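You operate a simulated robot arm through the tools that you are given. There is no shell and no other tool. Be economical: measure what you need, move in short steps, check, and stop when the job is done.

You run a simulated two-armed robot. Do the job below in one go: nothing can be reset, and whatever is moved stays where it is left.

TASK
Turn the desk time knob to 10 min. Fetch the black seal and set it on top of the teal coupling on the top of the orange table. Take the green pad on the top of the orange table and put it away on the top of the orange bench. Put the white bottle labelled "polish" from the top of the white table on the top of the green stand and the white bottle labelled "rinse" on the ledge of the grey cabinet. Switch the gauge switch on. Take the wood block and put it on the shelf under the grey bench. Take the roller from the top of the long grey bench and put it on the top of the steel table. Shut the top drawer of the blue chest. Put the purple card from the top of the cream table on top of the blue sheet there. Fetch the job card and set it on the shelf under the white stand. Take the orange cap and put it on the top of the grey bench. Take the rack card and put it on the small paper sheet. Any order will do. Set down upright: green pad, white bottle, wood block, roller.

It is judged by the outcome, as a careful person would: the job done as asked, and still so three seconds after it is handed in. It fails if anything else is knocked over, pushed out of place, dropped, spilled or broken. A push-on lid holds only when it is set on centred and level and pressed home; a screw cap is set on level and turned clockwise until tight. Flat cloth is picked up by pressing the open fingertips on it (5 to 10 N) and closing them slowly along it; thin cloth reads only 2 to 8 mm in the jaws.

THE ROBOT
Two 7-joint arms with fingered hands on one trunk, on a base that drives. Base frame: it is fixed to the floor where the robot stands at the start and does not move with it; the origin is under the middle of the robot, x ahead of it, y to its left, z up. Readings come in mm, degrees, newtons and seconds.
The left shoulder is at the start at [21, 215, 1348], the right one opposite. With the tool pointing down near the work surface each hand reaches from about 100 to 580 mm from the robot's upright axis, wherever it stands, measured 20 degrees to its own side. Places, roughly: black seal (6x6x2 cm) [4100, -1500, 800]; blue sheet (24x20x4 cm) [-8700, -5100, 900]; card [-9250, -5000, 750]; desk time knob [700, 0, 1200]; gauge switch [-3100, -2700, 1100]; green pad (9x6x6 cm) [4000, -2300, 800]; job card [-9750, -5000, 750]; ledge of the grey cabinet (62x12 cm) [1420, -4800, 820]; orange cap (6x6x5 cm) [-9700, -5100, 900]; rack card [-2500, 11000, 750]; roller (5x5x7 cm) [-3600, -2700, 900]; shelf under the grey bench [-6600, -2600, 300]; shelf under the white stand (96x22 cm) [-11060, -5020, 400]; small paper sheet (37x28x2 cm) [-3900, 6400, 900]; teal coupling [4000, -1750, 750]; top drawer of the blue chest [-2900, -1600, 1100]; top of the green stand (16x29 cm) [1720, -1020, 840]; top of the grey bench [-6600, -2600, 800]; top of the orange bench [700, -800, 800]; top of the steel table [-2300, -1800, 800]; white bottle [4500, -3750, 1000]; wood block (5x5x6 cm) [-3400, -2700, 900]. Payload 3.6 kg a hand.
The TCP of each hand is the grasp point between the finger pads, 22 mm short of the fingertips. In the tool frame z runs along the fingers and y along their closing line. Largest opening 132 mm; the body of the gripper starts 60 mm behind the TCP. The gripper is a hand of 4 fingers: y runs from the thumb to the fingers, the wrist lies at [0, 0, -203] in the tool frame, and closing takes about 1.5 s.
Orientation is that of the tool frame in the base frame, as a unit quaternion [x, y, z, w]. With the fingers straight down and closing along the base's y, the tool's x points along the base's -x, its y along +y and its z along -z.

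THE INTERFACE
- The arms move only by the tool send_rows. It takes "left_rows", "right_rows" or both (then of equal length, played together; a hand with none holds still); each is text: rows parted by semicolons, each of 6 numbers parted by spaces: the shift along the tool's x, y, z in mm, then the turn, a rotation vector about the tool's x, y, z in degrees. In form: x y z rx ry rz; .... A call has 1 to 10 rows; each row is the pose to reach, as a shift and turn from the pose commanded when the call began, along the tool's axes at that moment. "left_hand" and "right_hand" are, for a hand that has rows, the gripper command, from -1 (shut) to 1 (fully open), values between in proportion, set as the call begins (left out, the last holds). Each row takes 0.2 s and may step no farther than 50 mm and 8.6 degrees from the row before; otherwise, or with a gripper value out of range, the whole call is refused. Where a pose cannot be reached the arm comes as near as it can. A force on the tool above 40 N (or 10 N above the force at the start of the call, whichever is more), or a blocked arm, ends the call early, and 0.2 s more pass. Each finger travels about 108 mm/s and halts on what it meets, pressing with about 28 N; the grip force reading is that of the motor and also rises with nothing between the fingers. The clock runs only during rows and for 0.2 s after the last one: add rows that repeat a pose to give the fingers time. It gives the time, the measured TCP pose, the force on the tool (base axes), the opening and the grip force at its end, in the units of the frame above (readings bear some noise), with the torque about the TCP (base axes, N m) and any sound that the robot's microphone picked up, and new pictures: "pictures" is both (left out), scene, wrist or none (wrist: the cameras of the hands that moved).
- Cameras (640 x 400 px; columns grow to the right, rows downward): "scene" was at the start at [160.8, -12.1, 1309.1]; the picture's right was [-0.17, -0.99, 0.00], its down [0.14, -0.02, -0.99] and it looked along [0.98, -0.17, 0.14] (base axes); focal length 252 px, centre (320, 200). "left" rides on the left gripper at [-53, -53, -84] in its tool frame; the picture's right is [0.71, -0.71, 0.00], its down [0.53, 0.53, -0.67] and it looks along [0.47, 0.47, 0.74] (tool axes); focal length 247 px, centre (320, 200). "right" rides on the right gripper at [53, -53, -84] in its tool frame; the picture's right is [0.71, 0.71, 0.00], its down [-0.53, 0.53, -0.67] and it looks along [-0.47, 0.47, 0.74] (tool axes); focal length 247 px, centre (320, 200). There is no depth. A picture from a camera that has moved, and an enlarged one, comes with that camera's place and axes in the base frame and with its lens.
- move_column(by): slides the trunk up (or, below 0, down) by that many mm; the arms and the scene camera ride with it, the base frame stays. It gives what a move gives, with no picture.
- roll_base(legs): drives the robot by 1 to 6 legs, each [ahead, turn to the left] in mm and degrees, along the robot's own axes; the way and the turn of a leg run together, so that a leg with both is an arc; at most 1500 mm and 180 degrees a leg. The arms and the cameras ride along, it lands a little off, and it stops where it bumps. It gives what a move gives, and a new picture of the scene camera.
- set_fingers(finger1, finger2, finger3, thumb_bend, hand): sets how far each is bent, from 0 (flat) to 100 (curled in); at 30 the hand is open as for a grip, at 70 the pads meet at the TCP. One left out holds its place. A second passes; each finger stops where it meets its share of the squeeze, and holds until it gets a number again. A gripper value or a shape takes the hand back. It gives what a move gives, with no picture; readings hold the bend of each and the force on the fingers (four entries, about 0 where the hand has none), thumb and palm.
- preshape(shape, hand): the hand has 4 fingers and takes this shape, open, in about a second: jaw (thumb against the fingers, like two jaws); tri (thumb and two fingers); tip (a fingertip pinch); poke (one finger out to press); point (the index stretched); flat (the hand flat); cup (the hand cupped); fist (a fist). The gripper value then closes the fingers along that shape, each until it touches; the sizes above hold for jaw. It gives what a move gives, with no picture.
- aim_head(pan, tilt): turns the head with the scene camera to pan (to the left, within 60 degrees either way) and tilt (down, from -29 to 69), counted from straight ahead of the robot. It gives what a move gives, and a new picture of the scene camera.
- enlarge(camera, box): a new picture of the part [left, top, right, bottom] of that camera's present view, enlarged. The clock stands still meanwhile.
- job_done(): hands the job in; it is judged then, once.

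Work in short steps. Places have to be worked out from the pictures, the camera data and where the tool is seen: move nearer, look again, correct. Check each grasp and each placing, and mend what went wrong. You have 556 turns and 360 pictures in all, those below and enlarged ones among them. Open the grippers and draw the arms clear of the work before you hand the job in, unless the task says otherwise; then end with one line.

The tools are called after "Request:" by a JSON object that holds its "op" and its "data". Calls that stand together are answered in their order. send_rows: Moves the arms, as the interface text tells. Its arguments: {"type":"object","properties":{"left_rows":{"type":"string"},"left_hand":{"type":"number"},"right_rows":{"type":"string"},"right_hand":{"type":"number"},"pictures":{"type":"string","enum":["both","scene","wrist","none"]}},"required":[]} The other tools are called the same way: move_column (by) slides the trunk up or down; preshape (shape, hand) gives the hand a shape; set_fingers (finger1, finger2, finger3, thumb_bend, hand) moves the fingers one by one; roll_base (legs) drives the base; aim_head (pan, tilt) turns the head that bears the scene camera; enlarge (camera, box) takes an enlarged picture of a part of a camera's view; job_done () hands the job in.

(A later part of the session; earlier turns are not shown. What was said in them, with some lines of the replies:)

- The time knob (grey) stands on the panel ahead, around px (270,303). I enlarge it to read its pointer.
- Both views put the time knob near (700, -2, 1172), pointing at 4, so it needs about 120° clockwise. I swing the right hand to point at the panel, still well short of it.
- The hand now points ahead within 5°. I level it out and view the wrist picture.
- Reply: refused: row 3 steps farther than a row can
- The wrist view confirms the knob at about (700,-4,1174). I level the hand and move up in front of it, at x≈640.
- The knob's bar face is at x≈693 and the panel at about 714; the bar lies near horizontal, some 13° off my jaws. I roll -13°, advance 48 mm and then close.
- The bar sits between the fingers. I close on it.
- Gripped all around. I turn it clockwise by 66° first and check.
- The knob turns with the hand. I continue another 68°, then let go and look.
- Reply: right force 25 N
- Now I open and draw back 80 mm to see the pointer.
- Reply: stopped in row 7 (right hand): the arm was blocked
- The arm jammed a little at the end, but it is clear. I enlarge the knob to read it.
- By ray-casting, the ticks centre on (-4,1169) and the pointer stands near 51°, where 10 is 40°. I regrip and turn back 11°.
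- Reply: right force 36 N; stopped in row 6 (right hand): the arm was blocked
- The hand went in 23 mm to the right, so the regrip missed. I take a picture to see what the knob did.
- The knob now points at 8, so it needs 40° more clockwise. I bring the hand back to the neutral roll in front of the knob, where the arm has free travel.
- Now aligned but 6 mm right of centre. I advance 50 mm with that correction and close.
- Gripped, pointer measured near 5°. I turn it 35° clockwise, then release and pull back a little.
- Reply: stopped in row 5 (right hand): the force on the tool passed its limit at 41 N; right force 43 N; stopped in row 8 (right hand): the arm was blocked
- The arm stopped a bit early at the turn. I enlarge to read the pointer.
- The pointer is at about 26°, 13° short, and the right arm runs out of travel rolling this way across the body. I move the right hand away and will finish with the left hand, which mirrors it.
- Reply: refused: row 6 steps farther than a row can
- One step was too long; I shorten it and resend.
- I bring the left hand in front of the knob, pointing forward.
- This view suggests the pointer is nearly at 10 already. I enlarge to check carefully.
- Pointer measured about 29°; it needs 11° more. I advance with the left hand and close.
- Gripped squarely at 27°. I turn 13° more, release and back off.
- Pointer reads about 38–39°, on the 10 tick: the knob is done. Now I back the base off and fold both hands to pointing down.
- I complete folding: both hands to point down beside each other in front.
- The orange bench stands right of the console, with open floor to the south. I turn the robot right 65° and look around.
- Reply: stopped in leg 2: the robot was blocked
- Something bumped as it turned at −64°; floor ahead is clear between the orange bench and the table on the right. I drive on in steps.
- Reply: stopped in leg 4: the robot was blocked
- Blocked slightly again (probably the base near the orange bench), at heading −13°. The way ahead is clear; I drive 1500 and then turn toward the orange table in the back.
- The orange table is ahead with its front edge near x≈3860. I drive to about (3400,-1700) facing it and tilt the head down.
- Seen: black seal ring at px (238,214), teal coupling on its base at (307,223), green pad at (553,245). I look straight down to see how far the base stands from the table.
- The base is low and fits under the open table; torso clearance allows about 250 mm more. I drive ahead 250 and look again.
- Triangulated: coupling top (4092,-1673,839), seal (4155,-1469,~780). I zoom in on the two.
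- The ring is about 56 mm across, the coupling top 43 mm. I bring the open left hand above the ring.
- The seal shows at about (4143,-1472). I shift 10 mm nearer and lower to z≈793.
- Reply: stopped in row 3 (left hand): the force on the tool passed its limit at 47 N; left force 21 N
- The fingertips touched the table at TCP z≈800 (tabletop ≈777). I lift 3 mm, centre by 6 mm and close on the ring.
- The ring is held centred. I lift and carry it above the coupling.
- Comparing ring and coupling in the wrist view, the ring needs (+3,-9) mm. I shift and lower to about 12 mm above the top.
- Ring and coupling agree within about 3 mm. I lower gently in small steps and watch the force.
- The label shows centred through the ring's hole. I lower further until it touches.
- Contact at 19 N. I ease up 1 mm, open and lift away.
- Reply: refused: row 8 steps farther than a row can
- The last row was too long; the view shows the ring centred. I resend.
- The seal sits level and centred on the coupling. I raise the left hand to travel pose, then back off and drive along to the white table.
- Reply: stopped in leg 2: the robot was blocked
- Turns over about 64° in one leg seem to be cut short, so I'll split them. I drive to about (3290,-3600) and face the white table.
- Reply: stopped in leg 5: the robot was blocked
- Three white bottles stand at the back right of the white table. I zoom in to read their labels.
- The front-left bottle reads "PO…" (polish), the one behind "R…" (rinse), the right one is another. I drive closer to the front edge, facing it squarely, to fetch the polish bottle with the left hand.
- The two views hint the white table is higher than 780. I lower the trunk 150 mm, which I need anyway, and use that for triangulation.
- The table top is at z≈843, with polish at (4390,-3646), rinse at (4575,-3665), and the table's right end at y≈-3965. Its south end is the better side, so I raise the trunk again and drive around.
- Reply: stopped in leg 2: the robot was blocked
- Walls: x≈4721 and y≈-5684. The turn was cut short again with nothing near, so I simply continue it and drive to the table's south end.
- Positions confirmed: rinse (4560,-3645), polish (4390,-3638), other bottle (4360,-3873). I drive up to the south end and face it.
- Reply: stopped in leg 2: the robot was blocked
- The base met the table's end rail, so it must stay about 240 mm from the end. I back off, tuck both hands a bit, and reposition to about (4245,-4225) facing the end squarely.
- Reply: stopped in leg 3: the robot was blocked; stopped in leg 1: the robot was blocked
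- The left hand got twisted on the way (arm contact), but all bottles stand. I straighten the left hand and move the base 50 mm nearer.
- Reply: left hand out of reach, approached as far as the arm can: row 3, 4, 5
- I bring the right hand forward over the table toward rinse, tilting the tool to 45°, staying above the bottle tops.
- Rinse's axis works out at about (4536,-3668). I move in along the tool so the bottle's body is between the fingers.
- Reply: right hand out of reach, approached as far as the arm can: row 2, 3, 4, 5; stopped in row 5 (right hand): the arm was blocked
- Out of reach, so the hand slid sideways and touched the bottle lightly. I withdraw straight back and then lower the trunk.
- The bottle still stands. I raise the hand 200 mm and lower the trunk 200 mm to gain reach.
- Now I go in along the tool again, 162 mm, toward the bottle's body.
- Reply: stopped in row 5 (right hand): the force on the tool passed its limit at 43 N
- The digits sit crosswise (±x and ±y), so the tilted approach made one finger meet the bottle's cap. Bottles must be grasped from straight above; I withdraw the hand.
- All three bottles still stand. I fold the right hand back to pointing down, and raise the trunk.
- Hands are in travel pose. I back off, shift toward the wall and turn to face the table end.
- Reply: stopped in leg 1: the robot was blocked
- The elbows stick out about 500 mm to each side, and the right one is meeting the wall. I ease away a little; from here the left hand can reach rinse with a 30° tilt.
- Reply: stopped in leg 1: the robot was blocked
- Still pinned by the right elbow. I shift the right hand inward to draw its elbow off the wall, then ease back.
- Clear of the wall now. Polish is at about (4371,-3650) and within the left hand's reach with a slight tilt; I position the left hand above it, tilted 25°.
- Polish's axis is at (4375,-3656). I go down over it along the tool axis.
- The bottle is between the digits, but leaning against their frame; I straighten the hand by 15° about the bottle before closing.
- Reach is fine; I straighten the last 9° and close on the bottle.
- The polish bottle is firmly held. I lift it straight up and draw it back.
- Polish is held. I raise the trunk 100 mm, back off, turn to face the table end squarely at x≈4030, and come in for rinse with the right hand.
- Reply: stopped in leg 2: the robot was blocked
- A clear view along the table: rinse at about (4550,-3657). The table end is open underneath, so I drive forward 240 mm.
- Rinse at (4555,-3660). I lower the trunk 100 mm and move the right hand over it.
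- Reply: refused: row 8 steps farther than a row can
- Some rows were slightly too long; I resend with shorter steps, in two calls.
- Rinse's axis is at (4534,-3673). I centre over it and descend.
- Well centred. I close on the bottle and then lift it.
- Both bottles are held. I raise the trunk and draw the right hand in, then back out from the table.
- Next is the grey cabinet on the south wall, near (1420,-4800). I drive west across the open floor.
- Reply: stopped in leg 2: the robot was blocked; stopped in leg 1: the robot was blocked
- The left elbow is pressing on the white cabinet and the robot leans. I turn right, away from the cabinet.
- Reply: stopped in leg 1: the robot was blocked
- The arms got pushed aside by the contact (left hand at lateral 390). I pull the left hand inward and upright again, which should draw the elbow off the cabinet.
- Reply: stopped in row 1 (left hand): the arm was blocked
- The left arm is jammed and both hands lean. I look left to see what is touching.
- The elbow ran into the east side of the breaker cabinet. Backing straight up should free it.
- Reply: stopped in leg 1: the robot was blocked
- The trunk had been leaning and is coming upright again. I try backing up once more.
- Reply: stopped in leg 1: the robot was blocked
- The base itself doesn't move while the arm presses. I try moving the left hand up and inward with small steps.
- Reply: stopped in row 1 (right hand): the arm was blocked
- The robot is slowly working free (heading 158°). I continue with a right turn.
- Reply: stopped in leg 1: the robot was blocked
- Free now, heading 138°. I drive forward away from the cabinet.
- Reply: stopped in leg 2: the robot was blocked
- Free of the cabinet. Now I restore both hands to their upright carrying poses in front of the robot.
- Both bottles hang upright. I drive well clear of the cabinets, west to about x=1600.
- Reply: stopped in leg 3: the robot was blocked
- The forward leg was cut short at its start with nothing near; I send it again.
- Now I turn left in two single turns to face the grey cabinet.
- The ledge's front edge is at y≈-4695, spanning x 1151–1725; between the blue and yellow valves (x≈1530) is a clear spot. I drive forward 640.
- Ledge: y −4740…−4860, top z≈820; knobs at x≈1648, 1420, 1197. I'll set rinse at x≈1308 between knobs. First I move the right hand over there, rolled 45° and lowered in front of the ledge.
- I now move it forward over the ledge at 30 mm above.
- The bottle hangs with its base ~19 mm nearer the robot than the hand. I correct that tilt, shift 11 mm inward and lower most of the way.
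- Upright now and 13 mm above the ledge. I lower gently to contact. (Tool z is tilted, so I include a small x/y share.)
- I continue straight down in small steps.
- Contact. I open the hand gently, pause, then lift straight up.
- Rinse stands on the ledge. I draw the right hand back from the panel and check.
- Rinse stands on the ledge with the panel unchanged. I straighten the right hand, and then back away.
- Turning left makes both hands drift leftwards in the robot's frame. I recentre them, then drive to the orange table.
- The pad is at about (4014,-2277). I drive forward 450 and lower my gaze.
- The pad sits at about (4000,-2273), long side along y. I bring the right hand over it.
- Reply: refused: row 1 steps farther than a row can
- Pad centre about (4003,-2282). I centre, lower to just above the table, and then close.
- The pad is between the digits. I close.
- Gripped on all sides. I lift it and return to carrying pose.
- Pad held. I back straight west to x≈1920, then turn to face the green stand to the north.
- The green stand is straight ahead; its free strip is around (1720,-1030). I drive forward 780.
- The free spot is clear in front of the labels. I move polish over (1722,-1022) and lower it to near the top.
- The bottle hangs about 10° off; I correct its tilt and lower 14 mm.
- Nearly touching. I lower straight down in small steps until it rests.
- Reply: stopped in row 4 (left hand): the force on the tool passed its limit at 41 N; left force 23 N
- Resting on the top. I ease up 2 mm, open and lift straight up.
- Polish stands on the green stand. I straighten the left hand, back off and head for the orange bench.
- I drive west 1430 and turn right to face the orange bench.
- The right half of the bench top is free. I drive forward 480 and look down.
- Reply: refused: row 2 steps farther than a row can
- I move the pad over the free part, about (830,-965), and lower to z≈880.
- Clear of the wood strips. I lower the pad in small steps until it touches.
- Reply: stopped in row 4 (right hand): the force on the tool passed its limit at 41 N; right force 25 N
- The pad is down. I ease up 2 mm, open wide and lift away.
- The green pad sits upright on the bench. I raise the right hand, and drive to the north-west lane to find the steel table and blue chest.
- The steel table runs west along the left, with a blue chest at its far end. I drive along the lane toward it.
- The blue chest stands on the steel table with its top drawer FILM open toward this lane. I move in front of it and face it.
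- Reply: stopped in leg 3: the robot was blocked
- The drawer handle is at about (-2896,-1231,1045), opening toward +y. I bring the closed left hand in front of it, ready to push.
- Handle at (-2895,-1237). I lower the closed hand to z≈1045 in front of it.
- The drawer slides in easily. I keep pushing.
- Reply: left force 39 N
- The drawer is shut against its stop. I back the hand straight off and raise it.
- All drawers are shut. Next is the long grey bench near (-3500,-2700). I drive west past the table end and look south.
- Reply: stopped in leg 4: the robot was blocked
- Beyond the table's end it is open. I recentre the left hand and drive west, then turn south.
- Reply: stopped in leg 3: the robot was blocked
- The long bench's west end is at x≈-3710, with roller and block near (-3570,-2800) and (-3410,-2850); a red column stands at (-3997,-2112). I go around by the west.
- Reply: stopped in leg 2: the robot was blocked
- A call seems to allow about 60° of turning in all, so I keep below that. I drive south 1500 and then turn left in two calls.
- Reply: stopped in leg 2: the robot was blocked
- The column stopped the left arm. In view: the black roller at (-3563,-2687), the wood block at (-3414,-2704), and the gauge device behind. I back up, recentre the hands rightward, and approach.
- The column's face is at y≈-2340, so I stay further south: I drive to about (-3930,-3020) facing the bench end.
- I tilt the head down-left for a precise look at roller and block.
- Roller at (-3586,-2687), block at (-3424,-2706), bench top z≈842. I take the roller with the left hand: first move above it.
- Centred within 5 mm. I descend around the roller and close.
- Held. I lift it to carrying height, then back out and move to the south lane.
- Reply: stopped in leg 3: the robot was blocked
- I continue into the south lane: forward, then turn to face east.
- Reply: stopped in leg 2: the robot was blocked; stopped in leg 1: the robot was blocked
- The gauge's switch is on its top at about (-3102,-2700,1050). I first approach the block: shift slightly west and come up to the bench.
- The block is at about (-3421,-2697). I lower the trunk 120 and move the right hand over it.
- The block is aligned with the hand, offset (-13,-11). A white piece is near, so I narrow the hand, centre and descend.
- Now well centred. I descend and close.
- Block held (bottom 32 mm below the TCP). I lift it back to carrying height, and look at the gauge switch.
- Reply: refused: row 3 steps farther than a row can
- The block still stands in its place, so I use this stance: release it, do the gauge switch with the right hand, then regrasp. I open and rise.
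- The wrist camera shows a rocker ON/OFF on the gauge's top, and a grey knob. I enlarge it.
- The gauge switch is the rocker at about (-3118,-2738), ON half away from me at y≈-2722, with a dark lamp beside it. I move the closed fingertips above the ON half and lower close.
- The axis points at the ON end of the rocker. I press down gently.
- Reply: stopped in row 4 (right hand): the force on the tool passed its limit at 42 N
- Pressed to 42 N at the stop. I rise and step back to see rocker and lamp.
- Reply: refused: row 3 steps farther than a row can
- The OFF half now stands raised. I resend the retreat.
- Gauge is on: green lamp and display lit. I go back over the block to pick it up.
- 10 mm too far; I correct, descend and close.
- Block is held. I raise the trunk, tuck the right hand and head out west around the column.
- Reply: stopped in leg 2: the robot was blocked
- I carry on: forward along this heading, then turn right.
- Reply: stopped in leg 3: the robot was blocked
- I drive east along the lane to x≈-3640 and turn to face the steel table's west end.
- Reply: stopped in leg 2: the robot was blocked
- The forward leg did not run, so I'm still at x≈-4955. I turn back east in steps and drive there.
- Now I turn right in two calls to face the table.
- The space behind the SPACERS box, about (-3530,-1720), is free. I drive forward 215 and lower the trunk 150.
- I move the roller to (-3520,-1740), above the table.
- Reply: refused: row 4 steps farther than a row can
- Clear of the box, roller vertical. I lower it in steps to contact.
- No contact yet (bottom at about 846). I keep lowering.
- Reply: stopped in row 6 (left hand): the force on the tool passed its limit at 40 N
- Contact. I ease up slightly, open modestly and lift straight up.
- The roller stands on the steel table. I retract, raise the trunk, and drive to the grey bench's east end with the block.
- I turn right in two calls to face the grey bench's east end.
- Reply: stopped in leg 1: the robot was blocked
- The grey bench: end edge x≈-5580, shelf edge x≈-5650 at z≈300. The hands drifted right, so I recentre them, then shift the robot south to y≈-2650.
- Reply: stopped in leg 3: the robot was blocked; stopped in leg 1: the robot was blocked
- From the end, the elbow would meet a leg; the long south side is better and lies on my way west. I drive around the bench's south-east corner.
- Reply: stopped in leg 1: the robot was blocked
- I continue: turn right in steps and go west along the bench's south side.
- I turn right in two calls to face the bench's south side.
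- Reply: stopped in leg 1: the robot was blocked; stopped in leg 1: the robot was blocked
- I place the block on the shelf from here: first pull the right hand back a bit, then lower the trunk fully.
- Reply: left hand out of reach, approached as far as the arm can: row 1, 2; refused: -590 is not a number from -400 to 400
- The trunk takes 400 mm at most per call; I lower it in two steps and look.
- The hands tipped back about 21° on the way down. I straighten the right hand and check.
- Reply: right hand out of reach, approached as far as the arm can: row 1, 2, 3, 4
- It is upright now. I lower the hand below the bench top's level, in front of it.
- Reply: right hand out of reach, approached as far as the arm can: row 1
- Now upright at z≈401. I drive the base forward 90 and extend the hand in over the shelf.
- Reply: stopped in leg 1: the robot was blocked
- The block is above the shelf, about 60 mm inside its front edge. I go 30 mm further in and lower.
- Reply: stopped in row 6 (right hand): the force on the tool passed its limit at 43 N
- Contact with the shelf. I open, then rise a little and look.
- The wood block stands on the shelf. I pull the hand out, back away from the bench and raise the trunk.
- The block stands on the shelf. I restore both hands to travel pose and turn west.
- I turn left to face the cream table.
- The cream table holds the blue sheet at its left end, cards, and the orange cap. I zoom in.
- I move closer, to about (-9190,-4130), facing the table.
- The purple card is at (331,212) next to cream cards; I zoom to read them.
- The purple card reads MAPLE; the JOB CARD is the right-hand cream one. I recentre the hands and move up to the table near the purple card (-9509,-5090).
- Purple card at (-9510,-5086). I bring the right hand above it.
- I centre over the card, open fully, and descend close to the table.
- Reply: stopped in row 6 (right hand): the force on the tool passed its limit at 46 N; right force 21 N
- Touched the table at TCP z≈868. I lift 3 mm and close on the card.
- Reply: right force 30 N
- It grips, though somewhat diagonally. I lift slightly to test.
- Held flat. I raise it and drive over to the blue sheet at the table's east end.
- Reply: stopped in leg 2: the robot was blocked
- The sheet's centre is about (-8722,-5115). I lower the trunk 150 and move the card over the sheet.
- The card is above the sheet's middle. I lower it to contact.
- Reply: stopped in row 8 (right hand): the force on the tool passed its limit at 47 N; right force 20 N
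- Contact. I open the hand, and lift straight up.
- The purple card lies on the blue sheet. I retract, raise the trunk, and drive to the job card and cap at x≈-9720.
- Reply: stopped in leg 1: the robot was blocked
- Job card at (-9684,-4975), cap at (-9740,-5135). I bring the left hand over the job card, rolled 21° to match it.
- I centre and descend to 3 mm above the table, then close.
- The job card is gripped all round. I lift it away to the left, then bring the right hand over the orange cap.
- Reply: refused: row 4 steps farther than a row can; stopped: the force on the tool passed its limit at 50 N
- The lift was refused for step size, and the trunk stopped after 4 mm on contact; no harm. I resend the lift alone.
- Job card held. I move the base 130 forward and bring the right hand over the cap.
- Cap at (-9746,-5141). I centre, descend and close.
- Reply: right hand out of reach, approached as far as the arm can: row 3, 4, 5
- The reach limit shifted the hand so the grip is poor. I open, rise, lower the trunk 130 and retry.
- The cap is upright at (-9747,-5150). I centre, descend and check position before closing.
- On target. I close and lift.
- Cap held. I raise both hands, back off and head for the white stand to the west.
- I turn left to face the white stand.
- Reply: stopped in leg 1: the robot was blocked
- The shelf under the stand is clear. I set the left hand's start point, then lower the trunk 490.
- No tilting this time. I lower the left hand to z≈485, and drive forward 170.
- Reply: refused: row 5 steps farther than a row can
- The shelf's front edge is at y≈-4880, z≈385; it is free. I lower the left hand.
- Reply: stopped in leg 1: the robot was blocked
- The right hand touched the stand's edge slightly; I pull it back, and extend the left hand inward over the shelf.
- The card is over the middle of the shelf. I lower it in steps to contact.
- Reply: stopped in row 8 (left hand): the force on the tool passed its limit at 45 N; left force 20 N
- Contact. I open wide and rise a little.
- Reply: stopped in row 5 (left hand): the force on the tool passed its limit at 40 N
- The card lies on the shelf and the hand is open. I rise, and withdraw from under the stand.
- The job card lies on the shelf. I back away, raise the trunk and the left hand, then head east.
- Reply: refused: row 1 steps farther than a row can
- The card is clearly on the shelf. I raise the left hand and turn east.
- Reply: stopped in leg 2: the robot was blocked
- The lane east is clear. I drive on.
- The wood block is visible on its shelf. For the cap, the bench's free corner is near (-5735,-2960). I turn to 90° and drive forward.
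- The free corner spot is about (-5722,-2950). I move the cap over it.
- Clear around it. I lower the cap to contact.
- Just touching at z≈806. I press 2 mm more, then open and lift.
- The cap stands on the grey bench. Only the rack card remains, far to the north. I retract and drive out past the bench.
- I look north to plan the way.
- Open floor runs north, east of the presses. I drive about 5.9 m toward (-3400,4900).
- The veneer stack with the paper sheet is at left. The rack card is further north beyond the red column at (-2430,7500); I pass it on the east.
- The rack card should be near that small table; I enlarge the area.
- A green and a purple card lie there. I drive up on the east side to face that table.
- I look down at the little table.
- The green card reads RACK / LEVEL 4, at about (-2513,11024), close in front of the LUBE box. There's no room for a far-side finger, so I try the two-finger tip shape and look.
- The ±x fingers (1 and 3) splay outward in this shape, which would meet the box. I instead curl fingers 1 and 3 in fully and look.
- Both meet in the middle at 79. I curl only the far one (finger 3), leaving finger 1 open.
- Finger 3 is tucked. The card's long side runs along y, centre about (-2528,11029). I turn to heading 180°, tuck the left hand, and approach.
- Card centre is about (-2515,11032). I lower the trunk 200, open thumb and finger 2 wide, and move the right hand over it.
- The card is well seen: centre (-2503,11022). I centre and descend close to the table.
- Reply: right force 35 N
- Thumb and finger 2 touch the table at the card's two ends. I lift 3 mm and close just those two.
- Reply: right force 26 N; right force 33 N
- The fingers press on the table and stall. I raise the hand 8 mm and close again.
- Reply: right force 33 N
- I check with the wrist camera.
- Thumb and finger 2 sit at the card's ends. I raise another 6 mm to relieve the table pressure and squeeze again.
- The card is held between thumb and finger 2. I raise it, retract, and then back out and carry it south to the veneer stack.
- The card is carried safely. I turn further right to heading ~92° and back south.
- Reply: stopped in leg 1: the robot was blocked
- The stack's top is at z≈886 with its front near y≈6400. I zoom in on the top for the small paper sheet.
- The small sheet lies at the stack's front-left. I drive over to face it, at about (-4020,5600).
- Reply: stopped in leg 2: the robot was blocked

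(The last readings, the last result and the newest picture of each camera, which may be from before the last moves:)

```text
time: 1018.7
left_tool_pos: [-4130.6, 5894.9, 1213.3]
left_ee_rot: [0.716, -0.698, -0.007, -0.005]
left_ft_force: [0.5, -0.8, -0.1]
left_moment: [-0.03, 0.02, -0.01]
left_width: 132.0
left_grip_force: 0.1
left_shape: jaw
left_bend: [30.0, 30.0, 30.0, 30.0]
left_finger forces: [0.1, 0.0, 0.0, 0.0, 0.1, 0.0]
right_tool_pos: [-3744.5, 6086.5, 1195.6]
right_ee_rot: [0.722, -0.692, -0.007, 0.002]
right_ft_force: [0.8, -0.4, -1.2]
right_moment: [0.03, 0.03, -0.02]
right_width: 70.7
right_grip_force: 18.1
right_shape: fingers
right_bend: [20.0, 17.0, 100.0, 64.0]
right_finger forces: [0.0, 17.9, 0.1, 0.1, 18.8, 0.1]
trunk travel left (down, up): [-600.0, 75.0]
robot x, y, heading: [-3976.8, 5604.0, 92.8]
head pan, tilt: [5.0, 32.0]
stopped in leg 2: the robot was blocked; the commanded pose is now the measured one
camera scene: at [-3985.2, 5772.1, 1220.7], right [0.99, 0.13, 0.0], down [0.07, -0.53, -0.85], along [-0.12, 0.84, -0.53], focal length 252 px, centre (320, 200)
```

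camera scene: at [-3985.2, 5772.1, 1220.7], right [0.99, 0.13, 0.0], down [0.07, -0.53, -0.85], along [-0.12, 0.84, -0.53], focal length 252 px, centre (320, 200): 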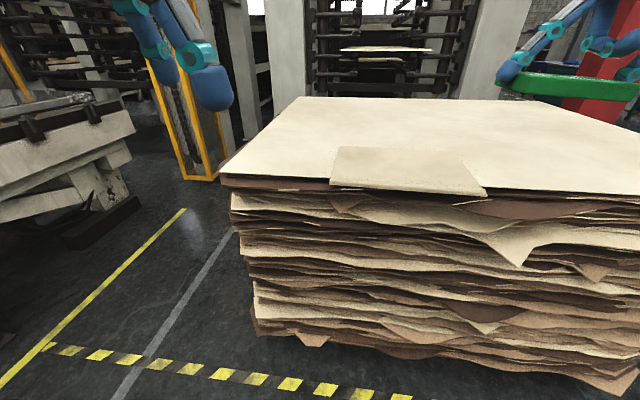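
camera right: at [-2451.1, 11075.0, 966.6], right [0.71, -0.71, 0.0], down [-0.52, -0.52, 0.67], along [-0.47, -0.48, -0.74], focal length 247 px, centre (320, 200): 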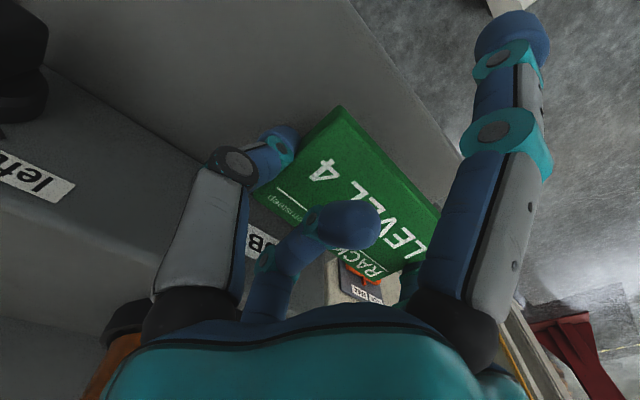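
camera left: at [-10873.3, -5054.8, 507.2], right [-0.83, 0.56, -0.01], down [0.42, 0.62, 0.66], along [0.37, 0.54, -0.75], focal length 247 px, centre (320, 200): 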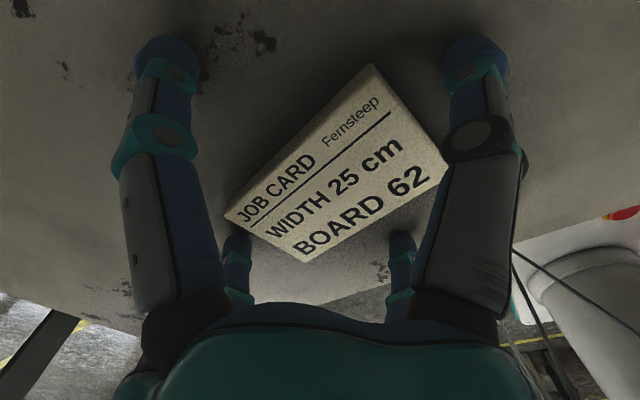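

The paper sheet is at centre (-3851,6450), top z≈925, 37×28 cm. I drive forward 255 and bring the card over it.

Request:
{"op": "roll_base", "data": {"legs": [[255, 0]]}}

Request:
{"op": "send_rows", "data": {"right_rows": "-15 15 10 0 0 0; -31 30 25 0 0 0; -46 45 45 0 0 0; -61 60 70 0 0 0; -77 75 100 0 0 0; -92 90 135 0 0 0; -92 90 165 0 0 0; -92 90 190 0 0 0; -92 90 190 0 0 0", "pictures": "both"}}

```text
time: 1020.6
left_tool_pos: [-4148.2, 6150.4, 1212.8]
left_ee_rot: [0.718, -0.695, -0.006, -0.006]
left_ft_force: [-0.6, 0.8, 0.6]
left_moment: [0.01, -0.01, 0.03]
left_width: 131.9
left_grip_force: 0.1
left_shape: jaw
left_bend: [30.0, 30.0, 30.0, 30.0]
left_finger forces: [0.0, 0.0, 0.0, 0.0, 0.1, 0.0]
right_tool_pos: [-3763.9, 6343.8, 1197.5]
right_ee_rot: [0.724, -0.689, -0.006, 0.001]
right_ft_force: [-0.5, 1.2, -1.2]
right_moment: [0.03, -0.03, 0.01]
right_width: 70.6
right_grip_force: 18.4
right_shape: fingers
right_bend: [20.0, 17.0, 100.0, 64.0]
right_finger forces: [0.0, 17.9, 0.0, 0.0, 18.7, 0.0]
trunk travel left (down, up): [-600.0, 75.0]
robot x, y, heading: [-3987.4, 5858.3, 93.0]
head pan, tilt: [5.0, 32.0]
camera scene: at [-4002.5, 6027.5, 1220.5], right [0.99, 0.14, 0.0], down [0.07, -0.53, -0.85], along [-0.12, 0.84, -0.53], focal length 252 px, centre (320, 200)
```

scene: 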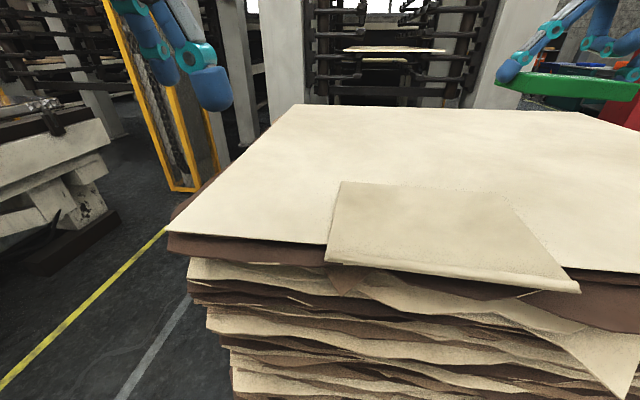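

```text
time: 1022.6
left_tool_pos: [-4148.7, 6148.4, 1213.0]
left_ee_rot: [0.718, -0.696, -0.007, -0.006]
left_ft_force: [0.1, 0.4, -0.5]
left_moment: [-0.02, 0.0, -0.01]
left_width: 131.9
left_grip_force: 0.0
left_shape: jaw
left_bend: [30.0, 30.0, 30.0, 30.0]
left_finger forces: [0.0, 0.0, 0.1, 0.1, 0.0, 0.1]
right_tool_pos: [-3859.3, 6432.9, 1009.8]
right_ee_rot: [0.725, -0.689, -0.005, 0.001]
right_ft_force: [-0.2, 0.7, -0.1]
right_moment: [-0.01, -0.02, 0.01]
right_width: 70.3
right_grip_force: 18.1
right_shape: fingers
right_bend: [20.0, 17.0, 100.0, 64.0]
right_finger forces: [0.0, 17.9, 0.0, 0.0, 18.7, 0.0]
trunk travel left (down, up): [-600.0, 75.0]
robot x, y, heading: [-3987.1, 5861.4, 93.1]
head pan, tilt: [5.0, 32.0]
camera scene: at [-4002.3, 6026.8, 1220.7], right [0.99, 0.14, 0.0], down [0.07, -0.53, -0.85], along [-0.12, 0.84, -0.53], focal length 252 px, centre (320, 200)
camera right: at [-3804.5, 6382.2, 1092.5], right [-0.67, -0.74, 0.0], down [-0.55, 0.49, 0.68], along [-0.5, 0.45, -0.74], focal length 247 px, centre (320, 200)
```

scene: 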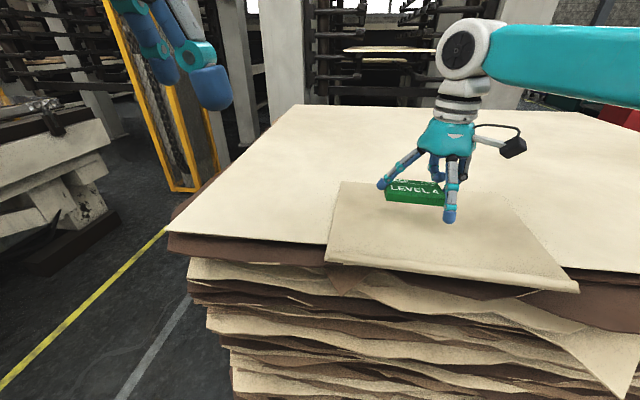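
right: 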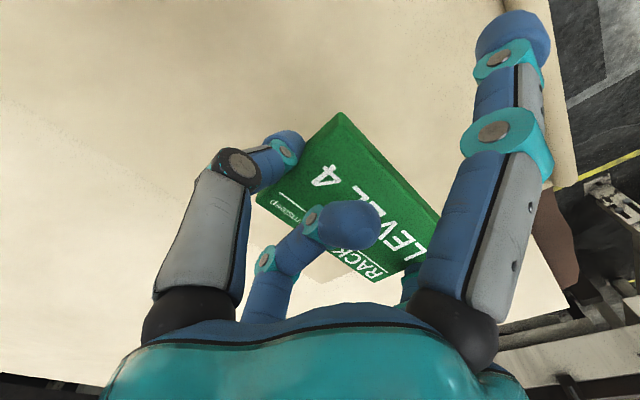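

The card is over the sheet's middle. I lower it in steps to contact.

Request:
{"op": "send_rows", "data": {"right_rows": "0 0 15 0 0 0; 0 0 28 0 0 0; 0 0 36 0 0 0; 0 0 42 0 0 0; 0 0 47 0 0 0; 0 0 52 0 0 0", "pictures": "none"}}

```text
time: 1024.0
left_tool_pos: [-4148.7, 6148.7, 1212.8]
left_ee_rot: [0.719, -0.695, -0.007, -0.006]
left_ft_force: [0.8, -0.3, -0.2]
left_moment: [-0.04, 0.01, 0.01]
left_width: 132.1
left_grip_force: 0.0
left_shape: jaw
left_bend: [30.0, 30.0, 30.0, 30.0]
left_finger forces: [0.0, 0.0, 0.0, 0.0, 0.1, 0.0]
right_tool_pos: [-3861.8, 6432.0, 957.9]
right_ee_rot: [0.725, -0.689, -0.005, 0.001]
right_ft_force: [0.0, 0.6, -0.6]
right_moment: [-0.01, 0.0, -0.01]
right_width: 70.4
right_grip_force: 18.0
right_shape: fingers
right_bend: [20.0, 17.0, 100.0, 64.0]
right_finger forces: [0.0, 18.0, 0.0, 0.0, 18.6, 0.0]
trunk travel left (down, up): [-600.0, 75.0]
robot x, y, heading: [-3985.8, 5857.4, 93.1]
head pan, tilt: [5.0, 32.0]
```

Request:
{"op": "send_rows", "data": {"right_rows": "0 0 4 0 0 0; 0 0 8 0 0 0; 0 0 12 0 0 0; 0 0 16 0 0 0; 0 0 20 0 0 0; 0 0 24 0 0 0", "pictures": "wrist"}}

```text
time: 1024.8
left_tool_pos: [-4149.0, 6148.7, 1212.4]
left_ee_rot: [0.718, -0.696, -0.006, -0.006]
left_ft_force: [-0.1, 0.5, -0.2]
left_moment: [-0.02, 0.02, 0.02]
left_width: 132.2
left_grip_force: 0.0
left_shape: jaw
left_bend: [30.0, 30.0, 30.0, 30.0]
left_finger forces: [0.1, 0.1, 0.1, 0.0, 0.0, 0.0]
right_tool_pos: [-3861.8, 6435.6, 955.0]
right_ee_rot: [0.725, -0.688, -0.009, -0.005]
right_ft_force: [2.7, -5.9, 18.8]
right_moment: [-0.12, -0.44, -0.08]
right_width: 70.1
right_grip_force: 29.6
right_shape: fingers
right_bend: [20.0, 16.0, 100.0, 67.0]
right_finger forces: [0.1, 19.6, 0.0, 0.0, 39.6, 0.1]
trunk travel left (down, up): [-600.0, 75.0]
robot x, y, heading: [-3988.5, 5858.8, 93.1]
head pan, tilt: [5.0, 32.0]
stopped in row 3 (right hand): the force on the tool passed its limit at 44 N (the readings are from after the stop); the commanded pose is now the measured one
camera right: at [-3805.2, 6384.4, 1038.4], right [-0.67, -0.74, -0.01], down [-0.55, 0.48, 0.68], along [-0.5, 0.46, -0.73], focal length 247 px, centre (320, 200)
```

right: 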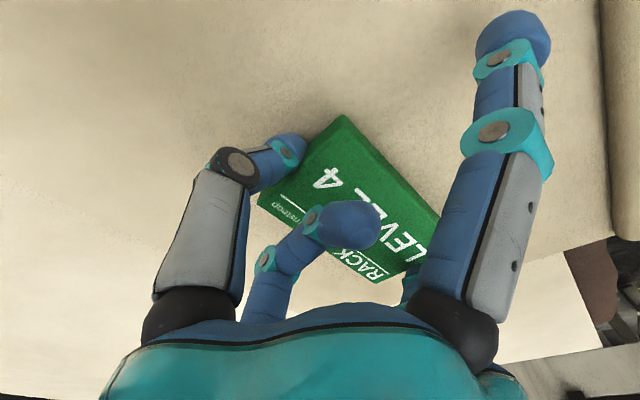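

Contact. I ease up 2 mm and open the thumb and finger 2.

Request:
{"op": "send_rows", "data": {"right_rows": "0 0 -2 0 0 0; 0 0 -3 0 0 0", "pictures": "none"}}

Request:
{"op": "set_fingers", "data": {"hand": "right", "finger2": 5, "thumb_bend": 25}}

Request:
{"op": "send_rows", "data": {"right_rows": "0 0 -20 0 0 0; 0 0 -60 0 0 0; 0 0 -105 0 0 0; 0 0 -150 0 0 0", "pictures": "both"}}

```text
time: 1025.4
left_tool_pos: [-4149.0, 6148.4, 1212.5]
left_ee_rot: [0.719, -0.695, -0.006, -0.006]
left_ft_force: [-0.4, 0.0, -0.2]
left_moment: [0.02, 0.01, 0.01]
left_width: 132.0
left_grip_force: 0.0
left_shape: jaw
left_bend: [30.0, 30.0, 30.0, 30.0]
left_finger forces: [0.0, 0.0, 0.1, 0.1, 0.0, 0.0]
right_tool_pos: [-3861.4, 6434.3, 956.0]
right_ee_rot: [0.725, -0.689, -0.008, -0.005]
right_ft_force: [-0.9, 2.1, 7.1]
right_moment: [0.07, -0.14, 0.02]
right_width: 70.1
right_grip_force: 23.5
right_shape: fingers
right_bend: [20.0, 16.0, 100.0, 67.0]
right_finger forces: [0.1, 19.3, 0.1, 0.1, 27.2, 0.0]
trunk travel left (down, up): [-600.0, 75.0]
robot x, y, heading: [-3986.9, 5858.1, 93.2]
head pan, tilt: [5.0, 32.0]
```

```text
time: 1026.4
left_tool_pos: [-4148.7, 6149.8, 1213.4]
left_ee_rot: [0.719, -0.695, -0.007, -0.007]
left_ft_force: [-0.4, -0.3, -0.5]
left_moment: [0.02, -0.03, 0.0]
left_width: 132.0
left_grip_force: 0.2
left_shape: jaw
left_bend: [30.0, 30.0, 30.0, 30.0]
left_finger forces: [0.0, 0.0, 0.0, 0.0, 0.1, 0.1]
right_tool_pos: [-3860.4, 6435.4, 955.1]
right_ee_rot: [0.725, -0.689, -0.008, -0.003]
right_ft_force: [0.4, -0.2, 0.9]
right_moment: [-0.01, 0.01, 0.02]
right_width: 98.6
right_grip_force: 0.0
right_shape: fingers
right_bend: [20.0, 5.0, 100.0, 25.0]
right_finger forces: [0.0, 0.1, 0.1, 0.1, 0.0, 0.0]
trunk travel left (down, up): [-600.0, 75.0]
robot x, y, heading: [-3986.9, 5862.1, 93.0]
head pan, tilt: [5.0, 32.0]
```

```text
time: 1027.4
left_tool_pos: [-4149.1, 6148.6, 1212.6]
left_ee_rot: [0.718, -0.696, -0.006, -0.006]
left_ft_force: [-1.1, -0.4, -0.8]
left_moment: [0.01, 0.01, -0.02]
left_width: 132.0
left_grip_force: 0.1
left_shape: jaw
left_bend: [30.0, 30.0, 30.0, 30.0]
left_finger forces: [0.0, 0.1, 0.1, 0.0, 0.0, 0.0]
right_tool_pos: [-3861.6, 6431.8, 1106.9]
right_ee_rot: [0.725, -0.689, -0.009, -0.004]
right_ft_force: [0.5, 0.0, -0.2]
right_moment: [-0.02, 0.02, -0.03]
right_width: 98.7
right_grip_force: 0.1
right_shape: fingers
right_bend: [20.0, 5.0, 100.0, 25.0]
right_finger forces: [0.0, 0.0, 0.0, 0.0, 0.1, 0.0]
trunk travel left (down, up): [-600.0, 75.0]
robot x, y, heading: [-3989.5, 5861.7, 93.0]
head pan, tilt: [5.0, 32.0]
camera scene: at [-4002.7, 6026.5, 1220.7], right [0.99, 0.14, 0.0], down [0.07, -0.53, -0.85], along [-0.12, 0.84, -0.53], focal length 252 px, centre (320, 200)
camera right: at [-3805.7, 6380.2, 1189.4], right [-0.67, -0.74, -0.01], down [-0.55, 0.49, 0.68], along [-0.5, 0.46, -0.73], focal length 247 px, centre (320, 200)
```

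scene: 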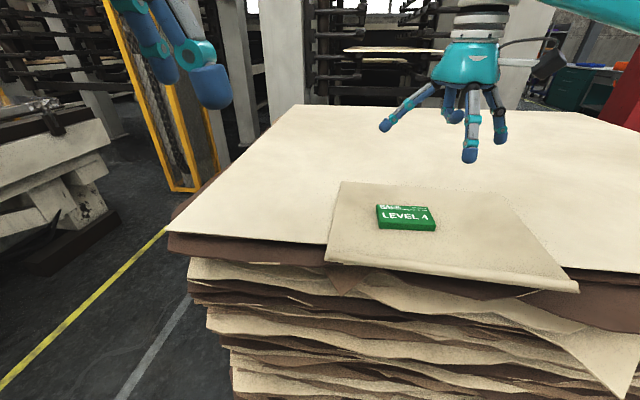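
right: 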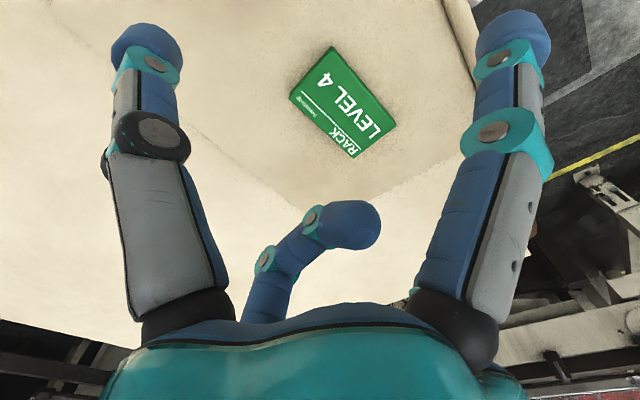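

The rack card lies on the small paper sheet; all items are done. I open the right hand, raise it clear, and back off.

Request:
{"op": "send_rows", "data": {"right_rows": "0 0 -40 0 0 0; 40 0 -80 0 0 0; 80 -20 -90 0 0 0; 80 -20 -90 0 0 0", "right_hand": 1, "pictures": "none"}}

Request:
{"op": "roll_base", "data": {"legs": [[-450, 0]]}}

```text
refused: row 2 steps farther than a row can; nothing moved
```

```text
time: 1030.1
left_tool_pos: [-4123.9, 5691.3, 1212.9]
left_ee_rot: [0.718, -0.696, -0.007, -0.006]
left_ft_force: [-1.1, -0.6, -0.7]
left_moment: [0.03, -0.01, 0.02]
left_width: 131.8
left_grip_force: 0.0
left_shape: jaw
left_bend: [30.0, 30.0, 30.0, 30.0]
left_finger forces: [0.1, 0.1, 0.0, 0.0, 0.1, 0.1]
right_tool_pos: [-3835.5, 5974.9, 1105.4]
right_ee_rot: [0.725, -0.689, -0.009, -0.004]
right_ft_force: [0.4, -0.1, -0.3]
right_moment: [-0.01, 0.01, 0.02]
right_width: 98.8
right_grip_force: 0.0
right_shape: fingers
right_bend: [20.0, 5.0, 100.0, 25.0]
right_finger forces: [0.0, 0.0, 0.0, 0.0, 0.0, 0.1]
trunk travel left (down, up): [-600.0, 75.0]
robot x, y, heading: [-3960.9, 5400.3, 93.3]
head pan, tilt: [5.0, 32.0]
camera scene: at [-3977.6, 5569.4, 1220.7], right [0.99, 0.14, 0.0], down [0.07, -0.53, -0.85], along [-0.12, 0.84, -0.53], focal length 252 px, centre (320, 200)
```

scene: 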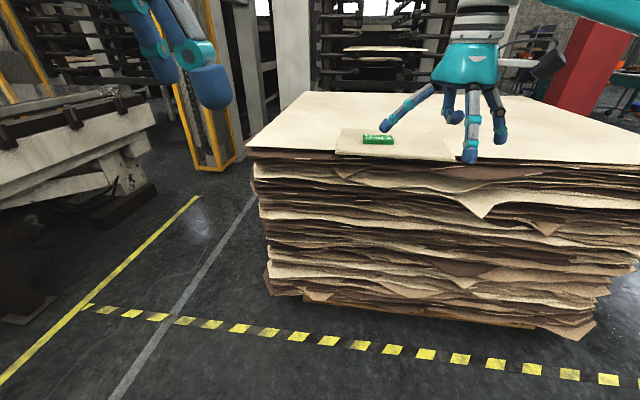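

The base is clear of the stack and the card rests on the sheet. I open the right hand fully, then hand in.

Request:
{"op": "preshape", "data": {"shape": "jaw", "hand": "right"}}

Request:
{"op": "job_done", "data": {}}

```text
time: 1031.0
left_tool_pos: [-4124.2, 5691.0, 1213.5]
left_ee_rot: [0.718, -0.696, -0.006, -0.005]
left_ft_force: [-0.4, 0.0, 0.2]
left_moment: [-0.02, 0.04, 0.0]
left_width: 132.0
left_grip_force: 0.0
left_shape: jaw
left_bend: [30.0, 30.0, 30.0, 30.0]
left_finger forces: [0.1, 0.0, 0.1, 0.0, 0.0, 0.0]
right_tool_pos: [-3836.4, 5976.7, 1106.0]
right_ee_rot: [0.725, -0.689, -0.009, -0.004]
right_ft_force: [-0.7, -0.6, 0.8]
right_moment: [-0.02, -0.02, -0.01]
right_width: 131.8
right_grip_force: 0.1
right_shape: jaw
right_bend: [30.0, 30.0, 30.0, 30.0]
right_finger forces: [0.0, 0.0, 0.0, 0.0, 0.0, 0.0]
trunk travel left (down, up): [-600.0, 75.0]
robot x, y, heading: [-3963.2, 5404.3, 93.0]
head pan, tilt: [5.0, 32.0]
```

```text
The job is handed in.
```

I finished every item in the task, both hands are open and clear of the work, and the job is handed in.
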